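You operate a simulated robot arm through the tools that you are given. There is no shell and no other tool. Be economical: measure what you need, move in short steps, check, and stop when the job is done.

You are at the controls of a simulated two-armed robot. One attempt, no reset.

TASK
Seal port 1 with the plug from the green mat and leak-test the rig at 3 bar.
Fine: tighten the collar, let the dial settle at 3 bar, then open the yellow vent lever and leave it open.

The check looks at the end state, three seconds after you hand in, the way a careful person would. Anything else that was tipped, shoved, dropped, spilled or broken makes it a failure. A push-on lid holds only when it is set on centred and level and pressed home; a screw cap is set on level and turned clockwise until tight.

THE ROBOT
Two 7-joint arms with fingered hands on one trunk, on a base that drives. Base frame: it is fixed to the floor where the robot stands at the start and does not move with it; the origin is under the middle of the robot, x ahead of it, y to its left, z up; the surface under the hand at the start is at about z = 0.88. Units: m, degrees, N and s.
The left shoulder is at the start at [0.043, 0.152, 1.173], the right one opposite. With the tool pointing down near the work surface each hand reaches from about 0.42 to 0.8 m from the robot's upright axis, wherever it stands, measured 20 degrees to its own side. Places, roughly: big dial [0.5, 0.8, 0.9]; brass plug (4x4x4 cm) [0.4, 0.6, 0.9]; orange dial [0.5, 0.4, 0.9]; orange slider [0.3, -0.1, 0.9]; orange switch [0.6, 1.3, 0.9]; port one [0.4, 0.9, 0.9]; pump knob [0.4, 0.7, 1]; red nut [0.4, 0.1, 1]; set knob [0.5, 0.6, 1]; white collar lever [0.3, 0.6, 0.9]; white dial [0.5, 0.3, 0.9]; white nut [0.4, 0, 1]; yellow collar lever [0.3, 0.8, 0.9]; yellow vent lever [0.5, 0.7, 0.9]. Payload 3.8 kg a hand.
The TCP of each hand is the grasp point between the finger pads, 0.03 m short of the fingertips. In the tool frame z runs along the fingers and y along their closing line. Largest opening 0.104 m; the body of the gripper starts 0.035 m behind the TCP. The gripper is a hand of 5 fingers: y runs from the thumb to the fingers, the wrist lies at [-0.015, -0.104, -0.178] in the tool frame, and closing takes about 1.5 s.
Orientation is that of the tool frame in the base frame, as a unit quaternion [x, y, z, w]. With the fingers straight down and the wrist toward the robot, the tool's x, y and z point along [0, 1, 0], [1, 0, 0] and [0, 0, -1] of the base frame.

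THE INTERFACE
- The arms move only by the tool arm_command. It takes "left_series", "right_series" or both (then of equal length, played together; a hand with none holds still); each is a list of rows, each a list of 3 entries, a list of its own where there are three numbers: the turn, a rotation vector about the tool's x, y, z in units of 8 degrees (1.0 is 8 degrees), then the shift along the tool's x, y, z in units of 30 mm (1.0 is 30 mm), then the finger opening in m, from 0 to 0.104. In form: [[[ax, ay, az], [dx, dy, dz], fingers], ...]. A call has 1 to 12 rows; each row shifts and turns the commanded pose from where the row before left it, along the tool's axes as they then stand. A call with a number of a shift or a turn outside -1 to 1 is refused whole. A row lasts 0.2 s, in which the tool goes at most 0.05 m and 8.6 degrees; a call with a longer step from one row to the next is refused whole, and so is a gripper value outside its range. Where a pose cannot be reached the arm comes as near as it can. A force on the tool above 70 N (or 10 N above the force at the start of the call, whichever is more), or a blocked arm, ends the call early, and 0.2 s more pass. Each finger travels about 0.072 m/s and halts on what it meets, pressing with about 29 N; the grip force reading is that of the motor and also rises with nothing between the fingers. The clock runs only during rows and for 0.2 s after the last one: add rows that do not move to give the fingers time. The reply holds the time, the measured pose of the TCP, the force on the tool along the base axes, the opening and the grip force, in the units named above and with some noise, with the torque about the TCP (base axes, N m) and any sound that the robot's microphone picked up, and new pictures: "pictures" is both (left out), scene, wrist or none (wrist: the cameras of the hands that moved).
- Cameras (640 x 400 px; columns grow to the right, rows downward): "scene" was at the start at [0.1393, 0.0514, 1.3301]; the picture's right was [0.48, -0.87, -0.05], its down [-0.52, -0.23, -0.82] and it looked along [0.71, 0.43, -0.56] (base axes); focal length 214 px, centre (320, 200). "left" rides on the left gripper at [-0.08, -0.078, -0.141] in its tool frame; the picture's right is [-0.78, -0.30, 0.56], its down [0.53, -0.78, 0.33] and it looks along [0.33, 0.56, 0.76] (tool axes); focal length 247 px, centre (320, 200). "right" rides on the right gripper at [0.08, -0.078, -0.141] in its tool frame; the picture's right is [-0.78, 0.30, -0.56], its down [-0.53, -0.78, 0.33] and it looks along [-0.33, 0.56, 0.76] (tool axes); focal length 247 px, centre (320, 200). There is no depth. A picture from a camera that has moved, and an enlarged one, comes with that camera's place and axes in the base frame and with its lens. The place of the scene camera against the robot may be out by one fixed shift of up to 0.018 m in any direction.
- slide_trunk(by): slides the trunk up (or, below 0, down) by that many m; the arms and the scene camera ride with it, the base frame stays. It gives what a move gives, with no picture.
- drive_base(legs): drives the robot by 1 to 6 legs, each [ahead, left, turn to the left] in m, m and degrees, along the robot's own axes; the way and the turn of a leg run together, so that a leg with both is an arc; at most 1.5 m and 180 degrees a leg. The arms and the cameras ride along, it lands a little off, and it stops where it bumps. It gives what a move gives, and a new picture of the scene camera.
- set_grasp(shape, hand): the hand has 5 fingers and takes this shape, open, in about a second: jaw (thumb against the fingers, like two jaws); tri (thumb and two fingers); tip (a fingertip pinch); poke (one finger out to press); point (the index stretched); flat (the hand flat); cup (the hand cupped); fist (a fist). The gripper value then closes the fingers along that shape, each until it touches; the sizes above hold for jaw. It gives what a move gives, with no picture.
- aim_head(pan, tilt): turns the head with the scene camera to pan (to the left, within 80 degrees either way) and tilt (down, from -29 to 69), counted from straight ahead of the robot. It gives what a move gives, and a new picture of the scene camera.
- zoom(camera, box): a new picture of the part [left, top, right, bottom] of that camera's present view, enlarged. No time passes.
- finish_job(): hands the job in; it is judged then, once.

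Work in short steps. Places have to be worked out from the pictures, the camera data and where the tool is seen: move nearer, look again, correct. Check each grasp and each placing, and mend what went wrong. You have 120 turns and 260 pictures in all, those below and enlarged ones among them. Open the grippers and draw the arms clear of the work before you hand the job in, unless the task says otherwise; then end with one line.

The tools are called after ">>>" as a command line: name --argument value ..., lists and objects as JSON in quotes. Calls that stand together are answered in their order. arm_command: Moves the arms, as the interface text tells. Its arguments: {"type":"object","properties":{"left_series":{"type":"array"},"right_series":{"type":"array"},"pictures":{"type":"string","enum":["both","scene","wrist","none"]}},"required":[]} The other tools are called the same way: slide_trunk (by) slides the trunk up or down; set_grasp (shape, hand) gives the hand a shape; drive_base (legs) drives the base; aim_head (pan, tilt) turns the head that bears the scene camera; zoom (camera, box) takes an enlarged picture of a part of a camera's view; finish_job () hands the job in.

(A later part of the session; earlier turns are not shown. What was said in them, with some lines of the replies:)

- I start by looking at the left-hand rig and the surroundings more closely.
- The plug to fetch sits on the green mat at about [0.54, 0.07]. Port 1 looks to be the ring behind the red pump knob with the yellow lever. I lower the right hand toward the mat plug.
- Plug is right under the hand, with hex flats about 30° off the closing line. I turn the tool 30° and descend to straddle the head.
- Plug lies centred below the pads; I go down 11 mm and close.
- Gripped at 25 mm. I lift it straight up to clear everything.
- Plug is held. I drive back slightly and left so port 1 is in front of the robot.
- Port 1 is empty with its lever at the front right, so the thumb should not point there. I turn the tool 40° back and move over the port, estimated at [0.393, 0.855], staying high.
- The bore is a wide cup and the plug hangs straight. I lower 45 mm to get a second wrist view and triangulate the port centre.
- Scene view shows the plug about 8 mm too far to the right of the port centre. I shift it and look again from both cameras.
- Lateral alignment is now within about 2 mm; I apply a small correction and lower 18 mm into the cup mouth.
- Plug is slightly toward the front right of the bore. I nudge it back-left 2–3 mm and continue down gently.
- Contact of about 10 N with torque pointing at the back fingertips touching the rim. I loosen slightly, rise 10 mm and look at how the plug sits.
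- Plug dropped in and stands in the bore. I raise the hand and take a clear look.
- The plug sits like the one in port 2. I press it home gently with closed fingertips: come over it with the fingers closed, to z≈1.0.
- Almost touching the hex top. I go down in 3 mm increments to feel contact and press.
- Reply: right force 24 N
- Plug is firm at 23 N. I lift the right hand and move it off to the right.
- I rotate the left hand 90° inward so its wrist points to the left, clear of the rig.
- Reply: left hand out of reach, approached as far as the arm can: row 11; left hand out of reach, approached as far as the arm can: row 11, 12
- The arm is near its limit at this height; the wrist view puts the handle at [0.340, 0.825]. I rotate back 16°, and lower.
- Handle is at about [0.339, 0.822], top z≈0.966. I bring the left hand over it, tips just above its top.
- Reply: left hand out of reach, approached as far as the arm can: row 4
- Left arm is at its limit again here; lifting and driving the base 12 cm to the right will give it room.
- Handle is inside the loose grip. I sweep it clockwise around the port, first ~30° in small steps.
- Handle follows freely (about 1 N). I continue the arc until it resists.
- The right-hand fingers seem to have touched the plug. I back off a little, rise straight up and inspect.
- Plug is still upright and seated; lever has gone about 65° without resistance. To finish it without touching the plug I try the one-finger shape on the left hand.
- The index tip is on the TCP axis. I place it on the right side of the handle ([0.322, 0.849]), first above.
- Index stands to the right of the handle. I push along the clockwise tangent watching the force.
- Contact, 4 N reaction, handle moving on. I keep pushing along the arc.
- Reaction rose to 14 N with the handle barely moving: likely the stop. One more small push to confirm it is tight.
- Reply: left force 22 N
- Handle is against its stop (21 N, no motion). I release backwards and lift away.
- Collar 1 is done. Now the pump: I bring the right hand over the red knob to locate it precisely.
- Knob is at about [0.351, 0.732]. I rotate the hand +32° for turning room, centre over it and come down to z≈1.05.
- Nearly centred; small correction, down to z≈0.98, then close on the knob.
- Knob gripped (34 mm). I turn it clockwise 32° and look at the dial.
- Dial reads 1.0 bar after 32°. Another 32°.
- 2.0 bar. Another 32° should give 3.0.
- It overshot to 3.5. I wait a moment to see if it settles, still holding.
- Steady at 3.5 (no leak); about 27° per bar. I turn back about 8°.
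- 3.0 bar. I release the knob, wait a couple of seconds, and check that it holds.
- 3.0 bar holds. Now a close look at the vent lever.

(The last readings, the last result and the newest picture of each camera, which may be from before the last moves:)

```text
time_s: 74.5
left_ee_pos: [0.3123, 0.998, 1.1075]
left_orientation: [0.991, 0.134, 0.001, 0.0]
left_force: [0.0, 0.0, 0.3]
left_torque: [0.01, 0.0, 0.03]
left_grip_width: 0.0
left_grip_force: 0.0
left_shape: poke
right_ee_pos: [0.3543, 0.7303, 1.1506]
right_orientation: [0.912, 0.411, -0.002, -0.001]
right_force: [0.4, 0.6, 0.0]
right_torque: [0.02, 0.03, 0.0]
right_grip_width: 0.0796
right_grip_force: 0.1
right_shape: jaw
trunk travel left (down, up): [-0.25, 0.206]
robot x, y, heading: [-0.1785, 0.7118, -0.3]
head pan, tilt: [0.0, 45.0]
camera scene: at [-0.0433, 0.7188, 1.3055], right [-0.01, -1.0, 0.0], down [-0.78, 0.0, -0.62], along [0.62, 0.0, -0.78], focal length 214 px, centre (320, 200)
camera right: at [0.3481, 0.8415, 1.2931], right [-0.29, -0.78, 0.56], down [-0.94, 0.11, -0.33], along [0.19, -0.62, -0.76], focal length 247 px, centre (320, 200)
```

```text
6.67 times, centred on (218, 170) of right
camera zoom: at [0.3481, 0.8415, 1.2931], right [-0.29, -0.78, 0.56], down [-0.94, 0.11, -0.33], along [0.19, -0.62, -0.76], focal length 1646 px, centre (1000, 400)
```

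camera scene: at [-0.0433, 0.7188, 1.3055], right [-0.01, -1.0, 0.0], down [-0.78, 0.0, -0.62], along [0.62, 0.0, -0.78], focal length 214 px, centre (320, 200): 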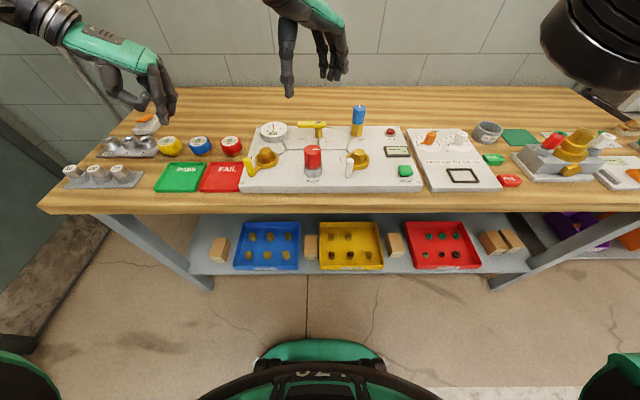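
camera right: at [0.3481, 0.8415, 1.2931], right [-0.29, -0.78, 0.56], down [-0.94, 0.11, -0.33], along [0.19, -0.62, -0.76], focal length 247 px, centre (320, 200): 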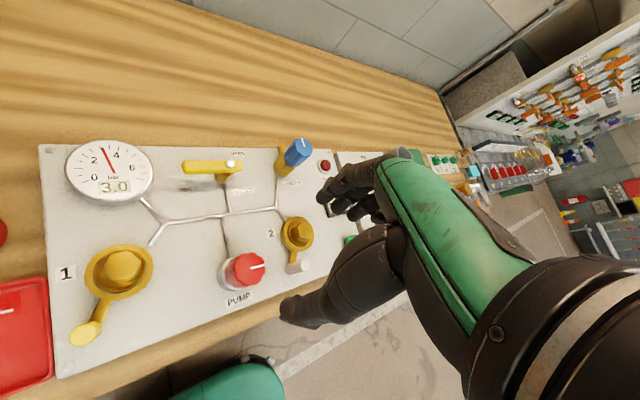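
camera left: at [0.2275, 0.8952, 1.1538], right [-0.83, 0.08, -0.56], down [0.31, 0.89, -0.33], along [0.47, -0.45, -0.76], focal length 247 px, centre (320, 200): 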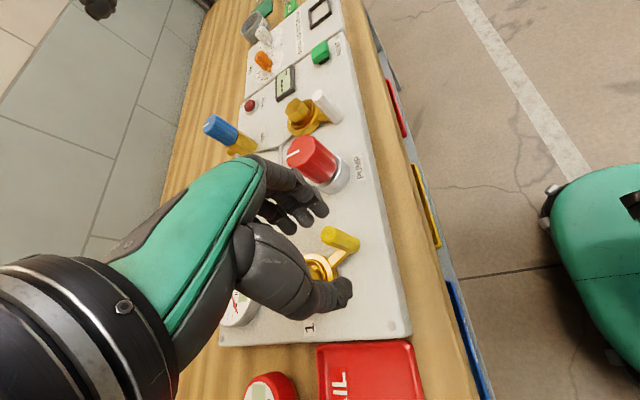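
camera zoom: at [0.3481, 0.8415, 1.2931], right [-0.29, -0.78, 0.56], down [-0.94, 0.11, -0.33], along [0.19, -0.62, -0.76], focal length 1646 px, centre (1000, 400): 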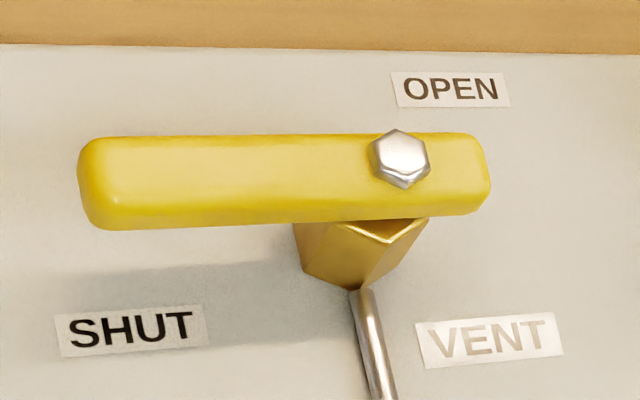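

SHUT is to the left and OPEN is to the back, so the handle must swing 90° clockwise from left to back. I use one finger of the right hand from its front side.

>>> set_grasp --shape "poke" --hand "right"

>>> arm_command --right_series '[[[0, 0, 0], [0.9, 0.6, 0], 0.0], [[0, 0, 0], [0.9, 0.6, 0], 0.0], [[0, 0, 0], [0.9, 0.6, 0], 0.0], [[0, 0, 0], [0.9, 0.6, 0.4], 0.0], [[0, 0, 0], [0, 0, 1], 0.0], [[0, 0, 0], [0, 0, 1], 0.0], [[0, 0, 0], [0, 0, 0], 0.0]]' --pictures "wrist"

>>> zoom --camera "scene" --box '[260, 80, 372, 160]'

```text
time_s: 75.4
left_ee_pos: [0.3117, 0.9983, 1.1078]
left_orientation: [0.991, 0.133, 0.0, 0.0]
left_force: [0.6, 0.3, -0.2]
left_torque: [-0.01, -0.01, -0.01]
left_grip_width: 0.0002
left_grip_force: 0.2
left_shape: poke
right_ee_pos: [0.3543, 0.7299, 1.1512]
right_orientation: [0.911, 0.411, -0.001, 0.0]
right_force: [0.0, -0.5, 0.2]
right_torque: [-0.03, 0.02, 0.0]
right_grip_width: 0.0002
right_grip_force: 0.0
right_shape: poke
trunk travel left (down, up): [-0.25, 0.206]
robot x, y, heading: [-0.1822, 0.7073, -0.2]
head pan, tilt: [0.0, 45.0]
```

```text
time_s: 77.0
left_ee_pos: [0.3118, 0.9977, 1.1064]
left_orientation: [0.991, 0.134, 0.0, 0.0]
left_force: [-0.8, -0.6, -0.3]
left_torque: [-0.04, 0.03, 0.01]
left_grip_width: 0.0
left_grip_force: 0.0
left_shape: poke
right_ee_pos: [0.4549, 0.7587, 1.0854]
right_orientation: [0.912, 0.411, 0.0, 0.001]
right_force: [-0.1, -0.1, -0.6]
right_torque: [0.0, 0.01, 0.02]
right_grip_width: 0.0003
right_grip_force: 0.1
right_shape: poke
right hand out of reach, approached as far as the arm can: row 4
trunk travel left (down, up): [-0.25, 0.206]
robot x, y, heading: [-0.1854, 0.7145, -0.3]
head pan, tilt: [0.0, 45.0]
camera right: at [0.4489, 0.8708, 1.2276], right [-0.29, -0.78, 0.56], down [-0.94, 0.11, -0.33], along [0.2, -0.62, -0.76], focal length 247 px, centre (320, 200)
```

right: 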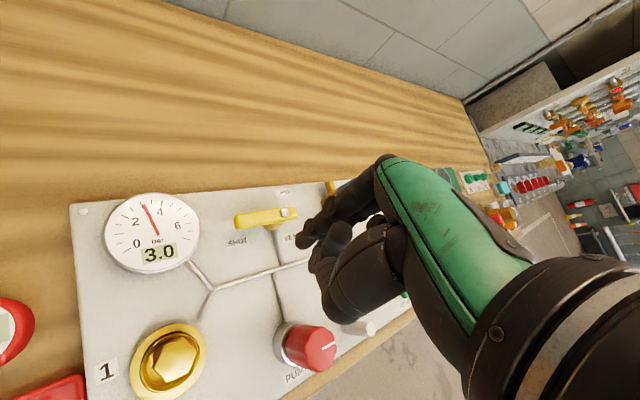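

```text
5.00 times, centred on (316, 120) of scene
camera zoom: at [-0.0438, 0.7191, 1.3056], right [-0.01, -1.0, 0.0], down [-0.78, 0.0, -0.62], along [0.62, 0.0, -0.78], focal length 1072 px, centre (340, 600)
```

zoom: 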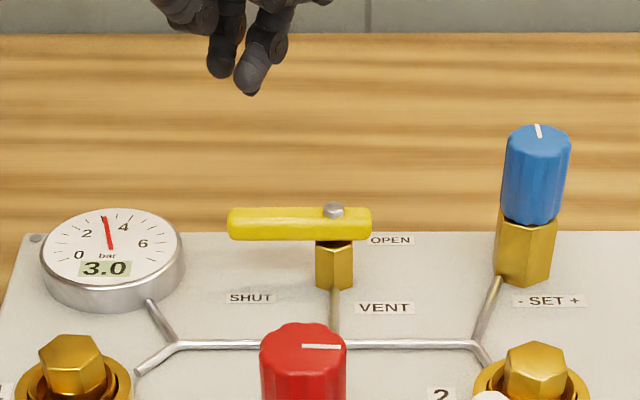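

Reach limit again; I drive forward 8 cm (hands stay well above everything).

>>> drive_base --legs '[[0.08, 0, 0]]'

>>> arm_command --right_series '[[[0, 0, -1], [0, -0.5, 0], 0.0], [[0, 0, -1], [0, -0.5, 0], 0.0], [[0, 0, -1], [0, -0.5, 0], 0.0], [[0, 0, 0], [0, 0, 0], 0.0]]' --pictures "wrist"

```text
time_s: 78.0
left_ee_pos: [0.3903, 0.9967, 1.1084]
left_orientation: [0.991, 0.133, 0.002, 0.0]
left_force: [0.1, 0.2, -0.1]
left_torque: [-0.01, 0.01, 0.0]
left_grip_width: 0.0
left_grip_force: 0.0
left_shape: poke
right_ee_pos: [0.5329, 0.7583, 1.087]
right_orientation: [0.911, 0.412, 0.0, 0.0]
right_force: [-0.7, -0.9, 0.1]
right_torque: [-0.02, 0.02, 0.0]
right_grip_width: 0.0
right_grip_force: 0.0
right_shape: poke
trunk travel left (down, up): [-0.25, 0.206]
robot x, y, heading: [-0.1031, 0.7112, -0.6]
head pan, tilt: [0.0, 45.0]
camera scene: at [0.034, 0.7182, 1.3059], right [-0.01, -1.0, 0.0], down [-0.78, 0.0, -0.62], along [0.62, 0.0, -0.78], focal length 214 px, centre (320, 200)
```

scene: 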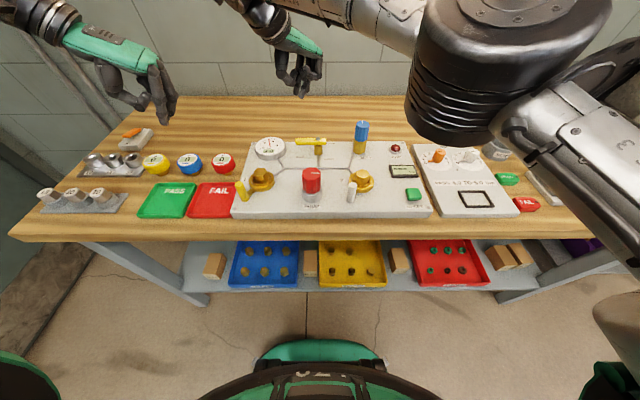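

```text
time_s: 79.0
left_ee_pos: [0.39, 0.9968, 1.1072]
left_orientation: [0.991, 0.134, 0.0, -0.001]
left_force: [1.1, 0.1, 1.3]
left_torque: [0.0, 0.0, -0.06]
left_grip_width: 0.0001
left_grip_force: 0.0
left_shape: poke
right_ee_pos: [0.4973, 0.7841, 1.0893]
right_orientation: [0.805, 0.593, -0.001, -0.001]
right_force: [0.2, 0.7, -0.5]
right_torque: [0.02, -0.03, -0.02]
right_grip_width: 0.0002
right_grip_force: 0.1
right_shape: poke
trunk travel left (down, up): [-0.25, 0.206]
robot x, y, heading: [-0.1018, 0.7121, -0.3]
head pan, tilt: [0.0, 45.0]
camera right: at [0.4461, 0.8841, 1.23], right [0.05, -0.83, 0.56], down [-0.9, -0.28, -0.33], along [0.43, -0.48, -0.76], focal length 247 px, centre (320, 200)
```

right: 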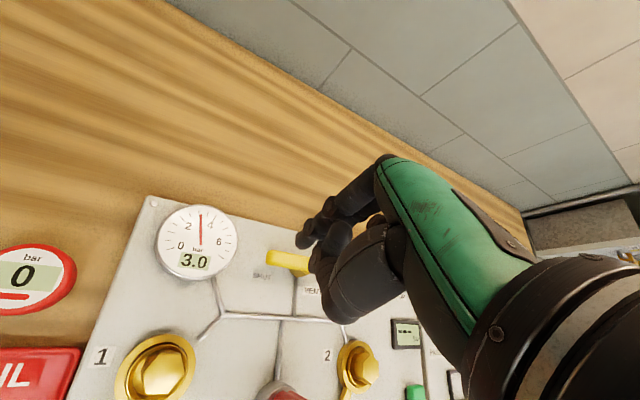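

Handle end confirmed at about [0.506, 0.776]. I move the finger in front of it and lower most of the way.

>>> arm_command --right_series '[[[0, 0, 0], [-0.89, -0.39, 0], 0.0], [[0, 0, 0], [0, 0, 0.9], 0.0], [[0, 0, 0], [0, 0, 0.9], 0.0], [[0, 0, 0], [0, 0, 0.9], 0.0], [[0, 0, 0], [0, 0, 0], 0.0]]' --pictures "wrist"

>>> zoom --camera "scene" --box '[250, 100, 378, 190]'

```text
time_s: 80.2
left_ee_pos: [0.3924, 0.9966, 1.1072]
left_orientation: [0.991, 0.134, -0.001, 0.0]
left_force: [0.3, -0.2, -0.1]
left_torque: [-0.02, 0.0, 0.0]
left_grip_width: 0.0
left_grip_force: 0.0
left_shape: poke
right_ee_pos: [0.477, 0.7611, 1.0041]
right_orientation: [0.806, 0.592, -0.001, -0.002]
right_force: [0.0, 0.5, 0.2]
right_torque: [0.0, -0.01, 0.0]
right_grip_width: 0.0002
right_grip_force: 0.0
right_shape: poke
trunk travel left (down, up): [-0.25, 0.206]
robot x, y, heading: [-0.1023, 0.7094, -0.4]
head pan, tilt: [0.0, 45.0]
camera right: at [0.4271, 0.8617, 1.1457], right [0.05, -0.83, 0.56], down [-0.9, -0.28, -0.33], along [0.43, -0.49, -0.76], focal length 247 px, centre (320, 200)
```

right: 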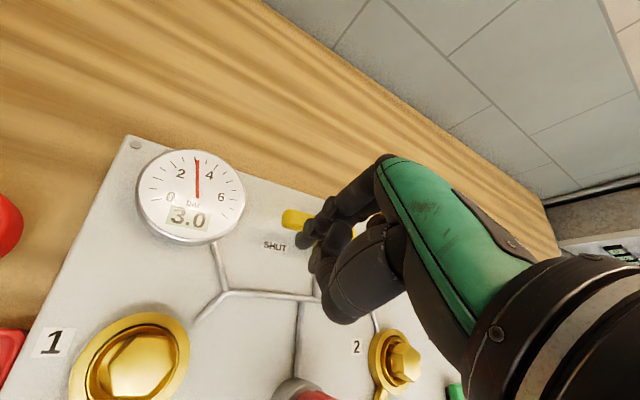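

```text
4.44 times, centred on (314, 145) of scene
camera zoom: at [0.0357, 0.7184, 1.3056], right [-0.01, -1.0, 0.0], down [-0.78, 0.0, -0.62], along [0.62, 0.0, -0.78], focal length 953 px, centre (347, 444)
```

zoom: 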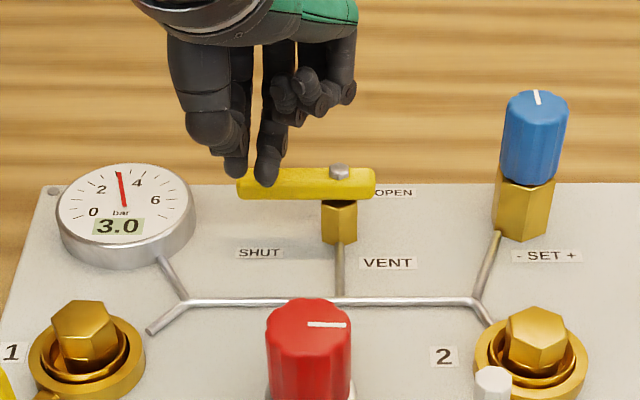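

>>> arm_command --right_series '[[[0, 0, 0], [0, 0, 0.5], 0.0], [[0, 0, 0], [0, 0, 0.6], 0.0], [[0, 0, 0], [0, 0, 0], 0.0]]' --pictures "wrist"

>>> zoom --camera "scene" --box '[250, 100, 378, 190]'

```text
time_s: 81.0
left_ee_pos: [0.3919, 0.9966, 1.1082]
left_orientation: [0.991, 0.134, 0.0, 0.0]
left_force: [0.1, -0.2, -0.5]
left_torque: [0.01, 0.02, 0.01]
left_grip_width: 0.0001
left_grip_force: 0.0
left_shape: poke
right_ee_pos: [0.4764, 0.7604, 0.97]
right_orientation: [0.806, 0.592, 0.0, 0.0]
right_force: [0.2, -0.4, -0.1]
right_torque: [0.04, -0.01, -0.01]
right_grip_width: 0.0001
right_grip_force: 0.1
right_shape: poke
trunk travel left (down, up): [-0.25, 0.206]
robot x, y, heading: [-0.1046, 0.7117, -0.2]
head pan, tilt: [0.0, 45.0]
camera right: at [0.427, 0.8601, 1.1122], right [0.05, -0.83, 0.56], down [-0.9, -0.28, -0.33], along [0.43, -0.49, -0.76], focal length 247 px, centre (320, 200)
```

right: 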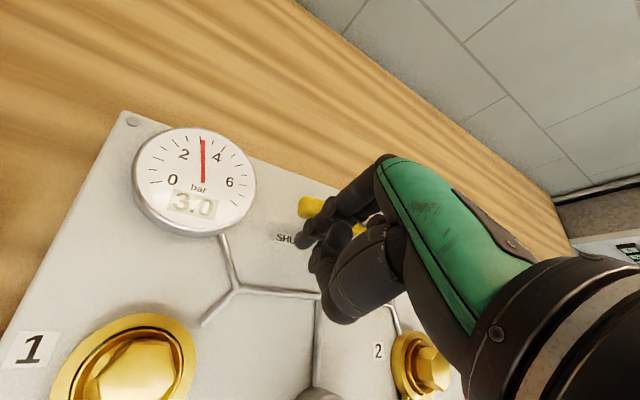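

```text
4.44 times, centred on (314, 145) of scene
camera zoom: at [0.0356, 0.7182, 1.3056], right [-0.01, -1.0, 0.0], down [-0.78, 0.0, -0.62], along [0.62, 0.0, -0.78], focal length 953 px, centre (347, 444)
```

zoom: 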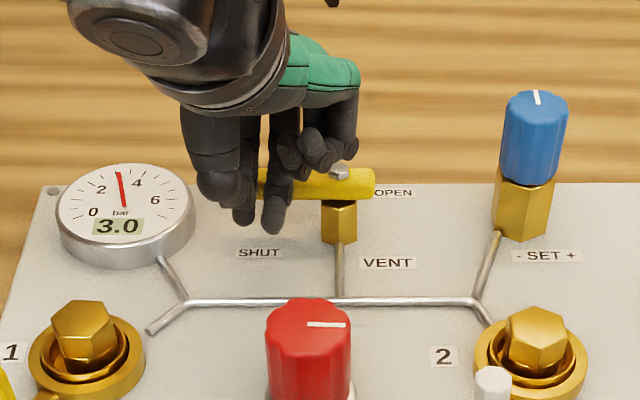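

Finger is in front of the handle and nothing touches. I push it back along the arc, first half.

>>> arm_command --right_series '[[[0, 0, 0], [0.2, 0.48, 0], 0.0], [[0, 0, 0], [0.2, 0.48, 0], 0.0], [[0, 0, 0], [0.06, 0.39, 0], 0.0], [[0, 0, 0], [0.06, 0.39, 0], 0.0], [[0, 0, 0], [0, 0, 0], 0.0]]' --pictures "wrist"

>>> zoom --camera "scene" --box '[250, 100, 378, 190]'

```text
time_s: 82.2
left_ee_pos: [0.3917, 0.997, 1.1076]
left_orientation: [0.991, 0.133, 0.0, 0.0]
left_force: [0.1, -0.3, -0.4]
left_torque: [0.01, 0.03, 0.0]
left_grip_width: 0.0
left_grip_force: 0.1
left_shape: poke
right_ee_pos: [0.5318, 0.7586, 0.971]
right_orientation: [0.806, 0.592, 0.0, -0.001]
right_force: [-1.9, 1.5, 0.4]
right_torque: [0.02, -0.02, 0.02]
right_grip_width: 0.0
right_grip_force: 0.1
right_shape: poke
trunk travel left (down, up): [-0.25, 0.206]
robot x, y, heading: [-0.1051, 0.7117, -0.6]
head pan, tilt: [0.0, 45.0]
camera right: at [0.4825, 0.8596, 1.1135], right [0.05, -0.83, 0.56], down [-0.9, -0.28, -0.33], along [0.43, -0.49, -0.76], focal length 247 px, centre (320, 200)
```

right: 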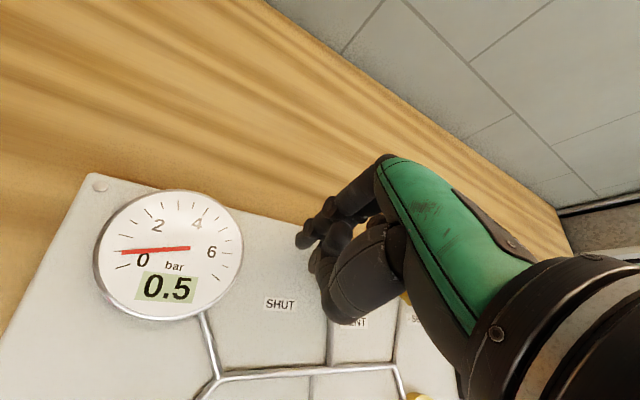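

```text
4.44 times, centred on (314, 145) of scene
camera zoom: at [0.0353, 0.7184, 1.3056], right [-0.01, -1.0, 0.0], down [-0.78, 0.0, -0.62], along [0.62, 0.0, -0.78], focal length 953 px, centre (347, 444)
```

zoom: 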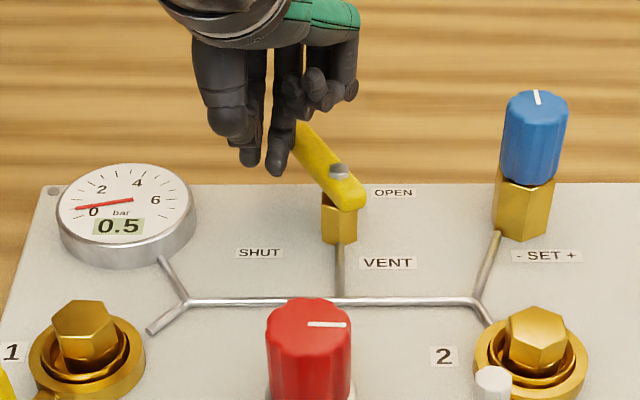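

The valve is venting (0.5 bar falling). I finish the swing to the full 90°.

>>> arm_command --right_series '[[[0, 0, 0], [-0.11, 0.375, 0], 0.0], [[0, 0, 0], [-0.11, 0.375, 0], 0.0], [[0, 0, 0], [-0.2, 0.245, 0], 0.0], [[0, 0, 0], [-0.2, 0.245, 0], 0.0], [[0, 0, 0], [-0.15, 0.05, 0], 0.0], [[0, 0, 0], [0, 0, 0], 0.0]]' --pictures "none"

>>> zoom --camera "scene" --box '[250, 100, 378, 190]'

```text
time_s: 83.7
left_ee_pos: [0.3901, 1.0017, 1.1075]
left_orientation: [0.991, 0.135, 0.0, 0.002]
left_force: [-0.7, 0.1, 0.4]
left_torque: [0.02, 0.0, 0.01]
left_grip_width: 0.0
left_grip_force: 0.0
left_shape: poke
right_ee_pos: [0.5615, 0.7346, 0.9743]
right_orientation: [0.804, 0.594, 0.001, 0.0]
right_force: [4.2, 28.6, 12.9]
right_torque: [0.36, -0.12, -0.04]
right_grip_width: 0.0
right_grip_force: 0.2
right_shape: poke
trunk travel left (down, up): [-0.25, 0.206]
robot x, y, heading: [-0.1051, 0.7128, -0.1]
head pan, tilt: [0.0, 45.0]
```

```text
4.44 times, centred on (314, 145) of scene
camera zoom: at [0.0345, 0.7241, 1.3058], right [0.0, -1.0, 0.0], down [-0.78, 0.0, -0.62], along [0.62, -0.01, -0.78], focal length 953 px, centre (347, 444)
```

zoom: 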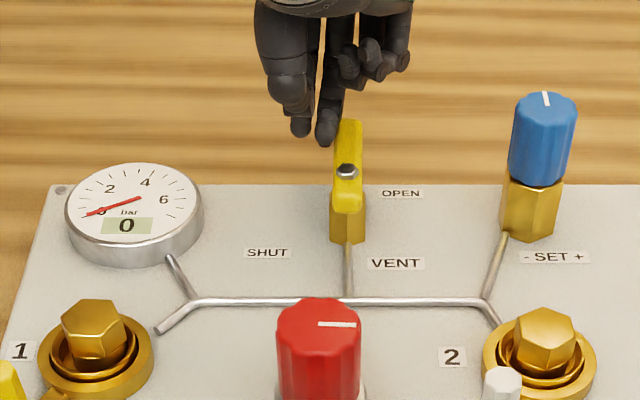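

Lever is at the 90° stop (29 N), pointing back, dial at 0. I back the finger off to the left, then lift clear.

>>> arm_command --right_series '[[[0, 0, 0], [0.4, 0.1, 0], 0.0], [[0, 0, 0], [0.4, 0.1, 0], 0.0], [[0, 0, 0], [0, 0, -0.7], 0.0], [[0, 0, 0], [0, 0, -1], 0.0], [[0, 0, 0], [0, 0, -1], 0.0], [[0, 0, 0], [0, 0, -1], 0.0], [[0, 0, 0], [0, 0, -1], 0.0], [[0, 0, 0], [0, 0, -1], 0.0], [[0, 0, 0], [0, 0, -0.5], 0.0]]' --pictures "none"

>>> drive_base --legs '[[-0.2, 0, 0]]'

>>> zoom --camera "scene" --box '[230, 80, 422, 190]'

```text
time_s: 85.7
left_ee_pos: [0.3911, 0.9959, 1.1063]
left_orientation: [0.991, 0.134, -0.001, 0.0]
left_force: [0.1, 0.4, 0.1]
left_torque: [0.0, -0.02, -0.01]
left_grip_width: 0.0002
left_grip_force: 0.1
left_shape: poke
right_ee_pos: [0.5734, 0.7463, 1.1585]
right_orientation: [0.806, 0.592, -0.001, 0.0]
right_force: [0.2, 0.1, 0.4]
right_torque: [0.02, 0.01, -0.03]
right_grip_width: 0.0001
right_grip_force: 0.0
right_shape: poke
trunk travel left (down, up): [-0.25, 0.206]
robot x, y, heading: [-0.1049, 0.7152, -0.3]
head pan, tilt: [0.0, 45.0]
```

```text
time_s: 87.3
left_ee_pos: [0.1913, 0.9958, 1.1065]
left_orientation: [0.991, 0.132, -0.001, 0.0]
left_force: [0.0, 0.2, 0.8]
left_torque: [0.0, 0.0, -0.02]
left_grip_width: 0.0
left_grip_force: 0.2
left_shape: poke
right_ee_pos: [0.3733, 0.7446, 1.1572]
right_orientation: [0.807, 0.59, -0.002, -0.002]
right_force: [0.3, 0.8, 0.2]
right_torque: [-0.03, 0.0, 0.02]
right_grip_width: 0.0
right_grip_force: 0.1
right_shape: poke
trunk travel left (down, up): [-0.25, 0.206]
robot x, y, heading: [-0.307, 0.7151, -0.7]
head pan, tilt: [0.0, 45.0]
camera scene: at [-0.1656, 0.7194, 1.3052], right [-0.01, -1.0, 0.0], down [-0.78, 0.01, -0.62], along [0.62, -0.01, -0.78], focal length 214 px, centre (320, 200)
```

scene: 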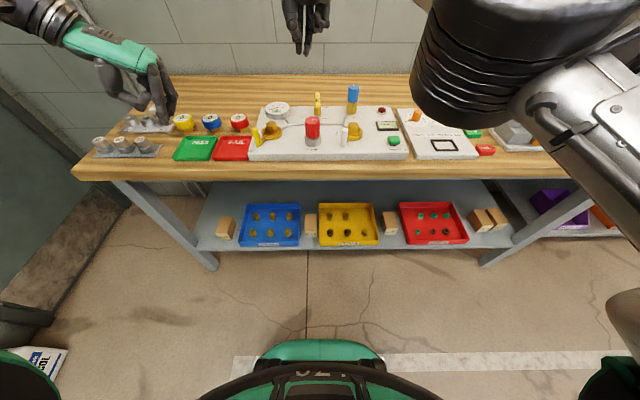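

```text
3.33 times, centred on (326, 135) of scene
camera zoom: at [-0.1656, 0.7194, 1.3052], right [-0.01, -1.0, 0.0], down [-0.78, 0.01, -0.62], along [0.62, -0.01, -0.78], focal length 715 px, centre (300, 417)
```

zoom: 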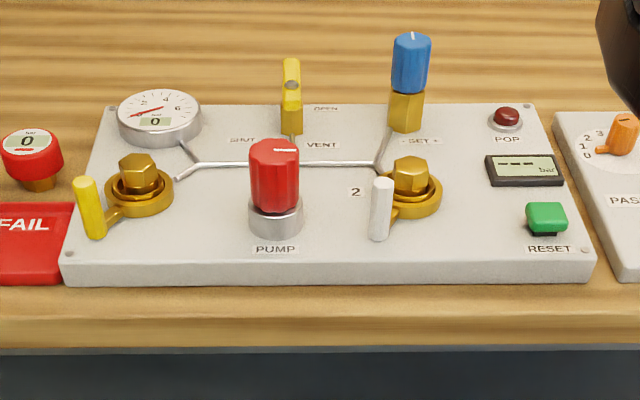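

All looks right: plug in, collar turned, vent open, dial at 0, arms clear. I open both hands.

>>> set_grasp --shape "jaw" --hand "left"

>>> set_grasp --shape "jaw" --hand "right"

>>> aim_head --pan 0 --tilt 35

```text
time_s: 88.2
left_ee_pos: [0.1907, 0.9956, 1.1071]
left_orientation: [0.991, 0.132, 0.001, 0.0]
left_force: [-0.3, 0.2, -0.3]
left_torque: [-0.03, -0.02, 0.0]
left_grip_width: 0.1036
left_grip_force: 0.0
left_shape: jaw
right_ee_pos: [0.3726, 0.7462, 1.1572]
right_orientation: [0.807, 0.59, 0.0, -0.001]
right_force: [-0.3, 0.2, -0.2]
right_torque: [0.04, 0.01, -0.03]
right_grip_width: 0.0001
right_grip_force: 0.0
right_shape: poke
trunk travel left (down, up): [-0.25, 0.206]
robot x, y, heading: [-0.3023, 0.7141, -0.7]
head pan, tilt: [0.0, 45.0]
```

```text
time_s: 89.1
left_ee_pos: [0.1902, 0.9963, 1.1065]
left_orientation: [0.991, 0.132, 0.0, 0.0]
left_force: [-0.2, 0.3, -0.1]
left_torque: [0.03, -0.04, 0.0]
left_grip_width: 0.1037
left_grip_force: 0.0
left_shape: jaw
right_ee_pos: [0.3722, 0.744, 1.1571]
right_orientation: [0.807, 0.59, 0.0, -0.001]
right_force: [-0.7, 0.4, 0.7]
right_torque: [-0.01, -0.01, 0.03]
right_grip_width: 0.1044
right_grip_force: 0.1
right_shape: jaw
trunk travel left (down, up): [-0.25, 0.206]
robot x, y, heading: [-0.3077, 0.7143, -0.5]
head pan, tilt: [0.0, 45.0]
```

```text
time_s: 89.8
left_ee_pos: [0.1898, 0.9961, 1.1067]
left_orientation: [0.991, 0.131, 0.0, 0.0]
left_force: [-0.8, 0.4, -0.9]
left_torque: [-0.04, -0.04, 0.0]
left_grip_width: 0.104
left_grip_force: 0.1
left_shape: jaw
right_ee_pos: [0.3731, 0.7445, 1.1562]
right_orientation: [0.807, 0.59, 0.0, -0.001]
right_force: [-0.6, -0.2, 0.1]
right_torque: [-0.02, 0.02, -0.01]
right_grip_width: 0.104
right_grip_force: 0.0
right_shape: jaw
trunk travel left (down, up): [-0.25, 0.206]
robot x, y, heading: [-0.3037, 0.7163, -0.6]
head pan, tilt: [0.0, 35.0]
camera scene: at [-0.1586, 0.7193, 1.3194], right [-0.01, -1.0, 0.0], down [-0.66, 0.01, -0.75], along [0.75, -0.01, -0.66], focal length 214 px, centre (320, 200)
```

scene: 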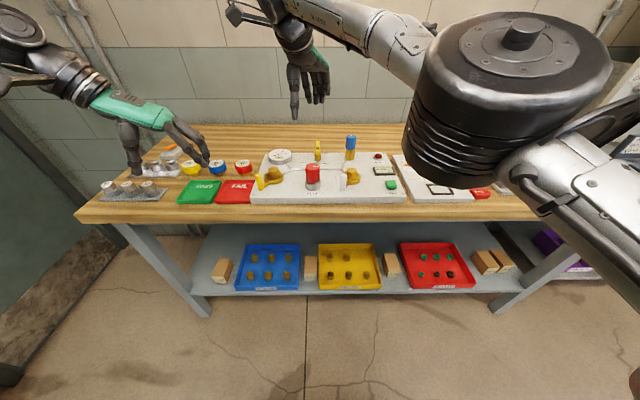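

The work is finished and undisturbed around the rig; I hand it in.

>>> finish_job

```text
The job is handed in.
```

Port 1 is sealed with the plug from the green mat and its collar is tight against the stop. After a brief overshoot to 3.5 bar I turned the pump back, and the dial held steady at 3.0 bar. The yellow vent lever is open and left open, with the dial at 0.
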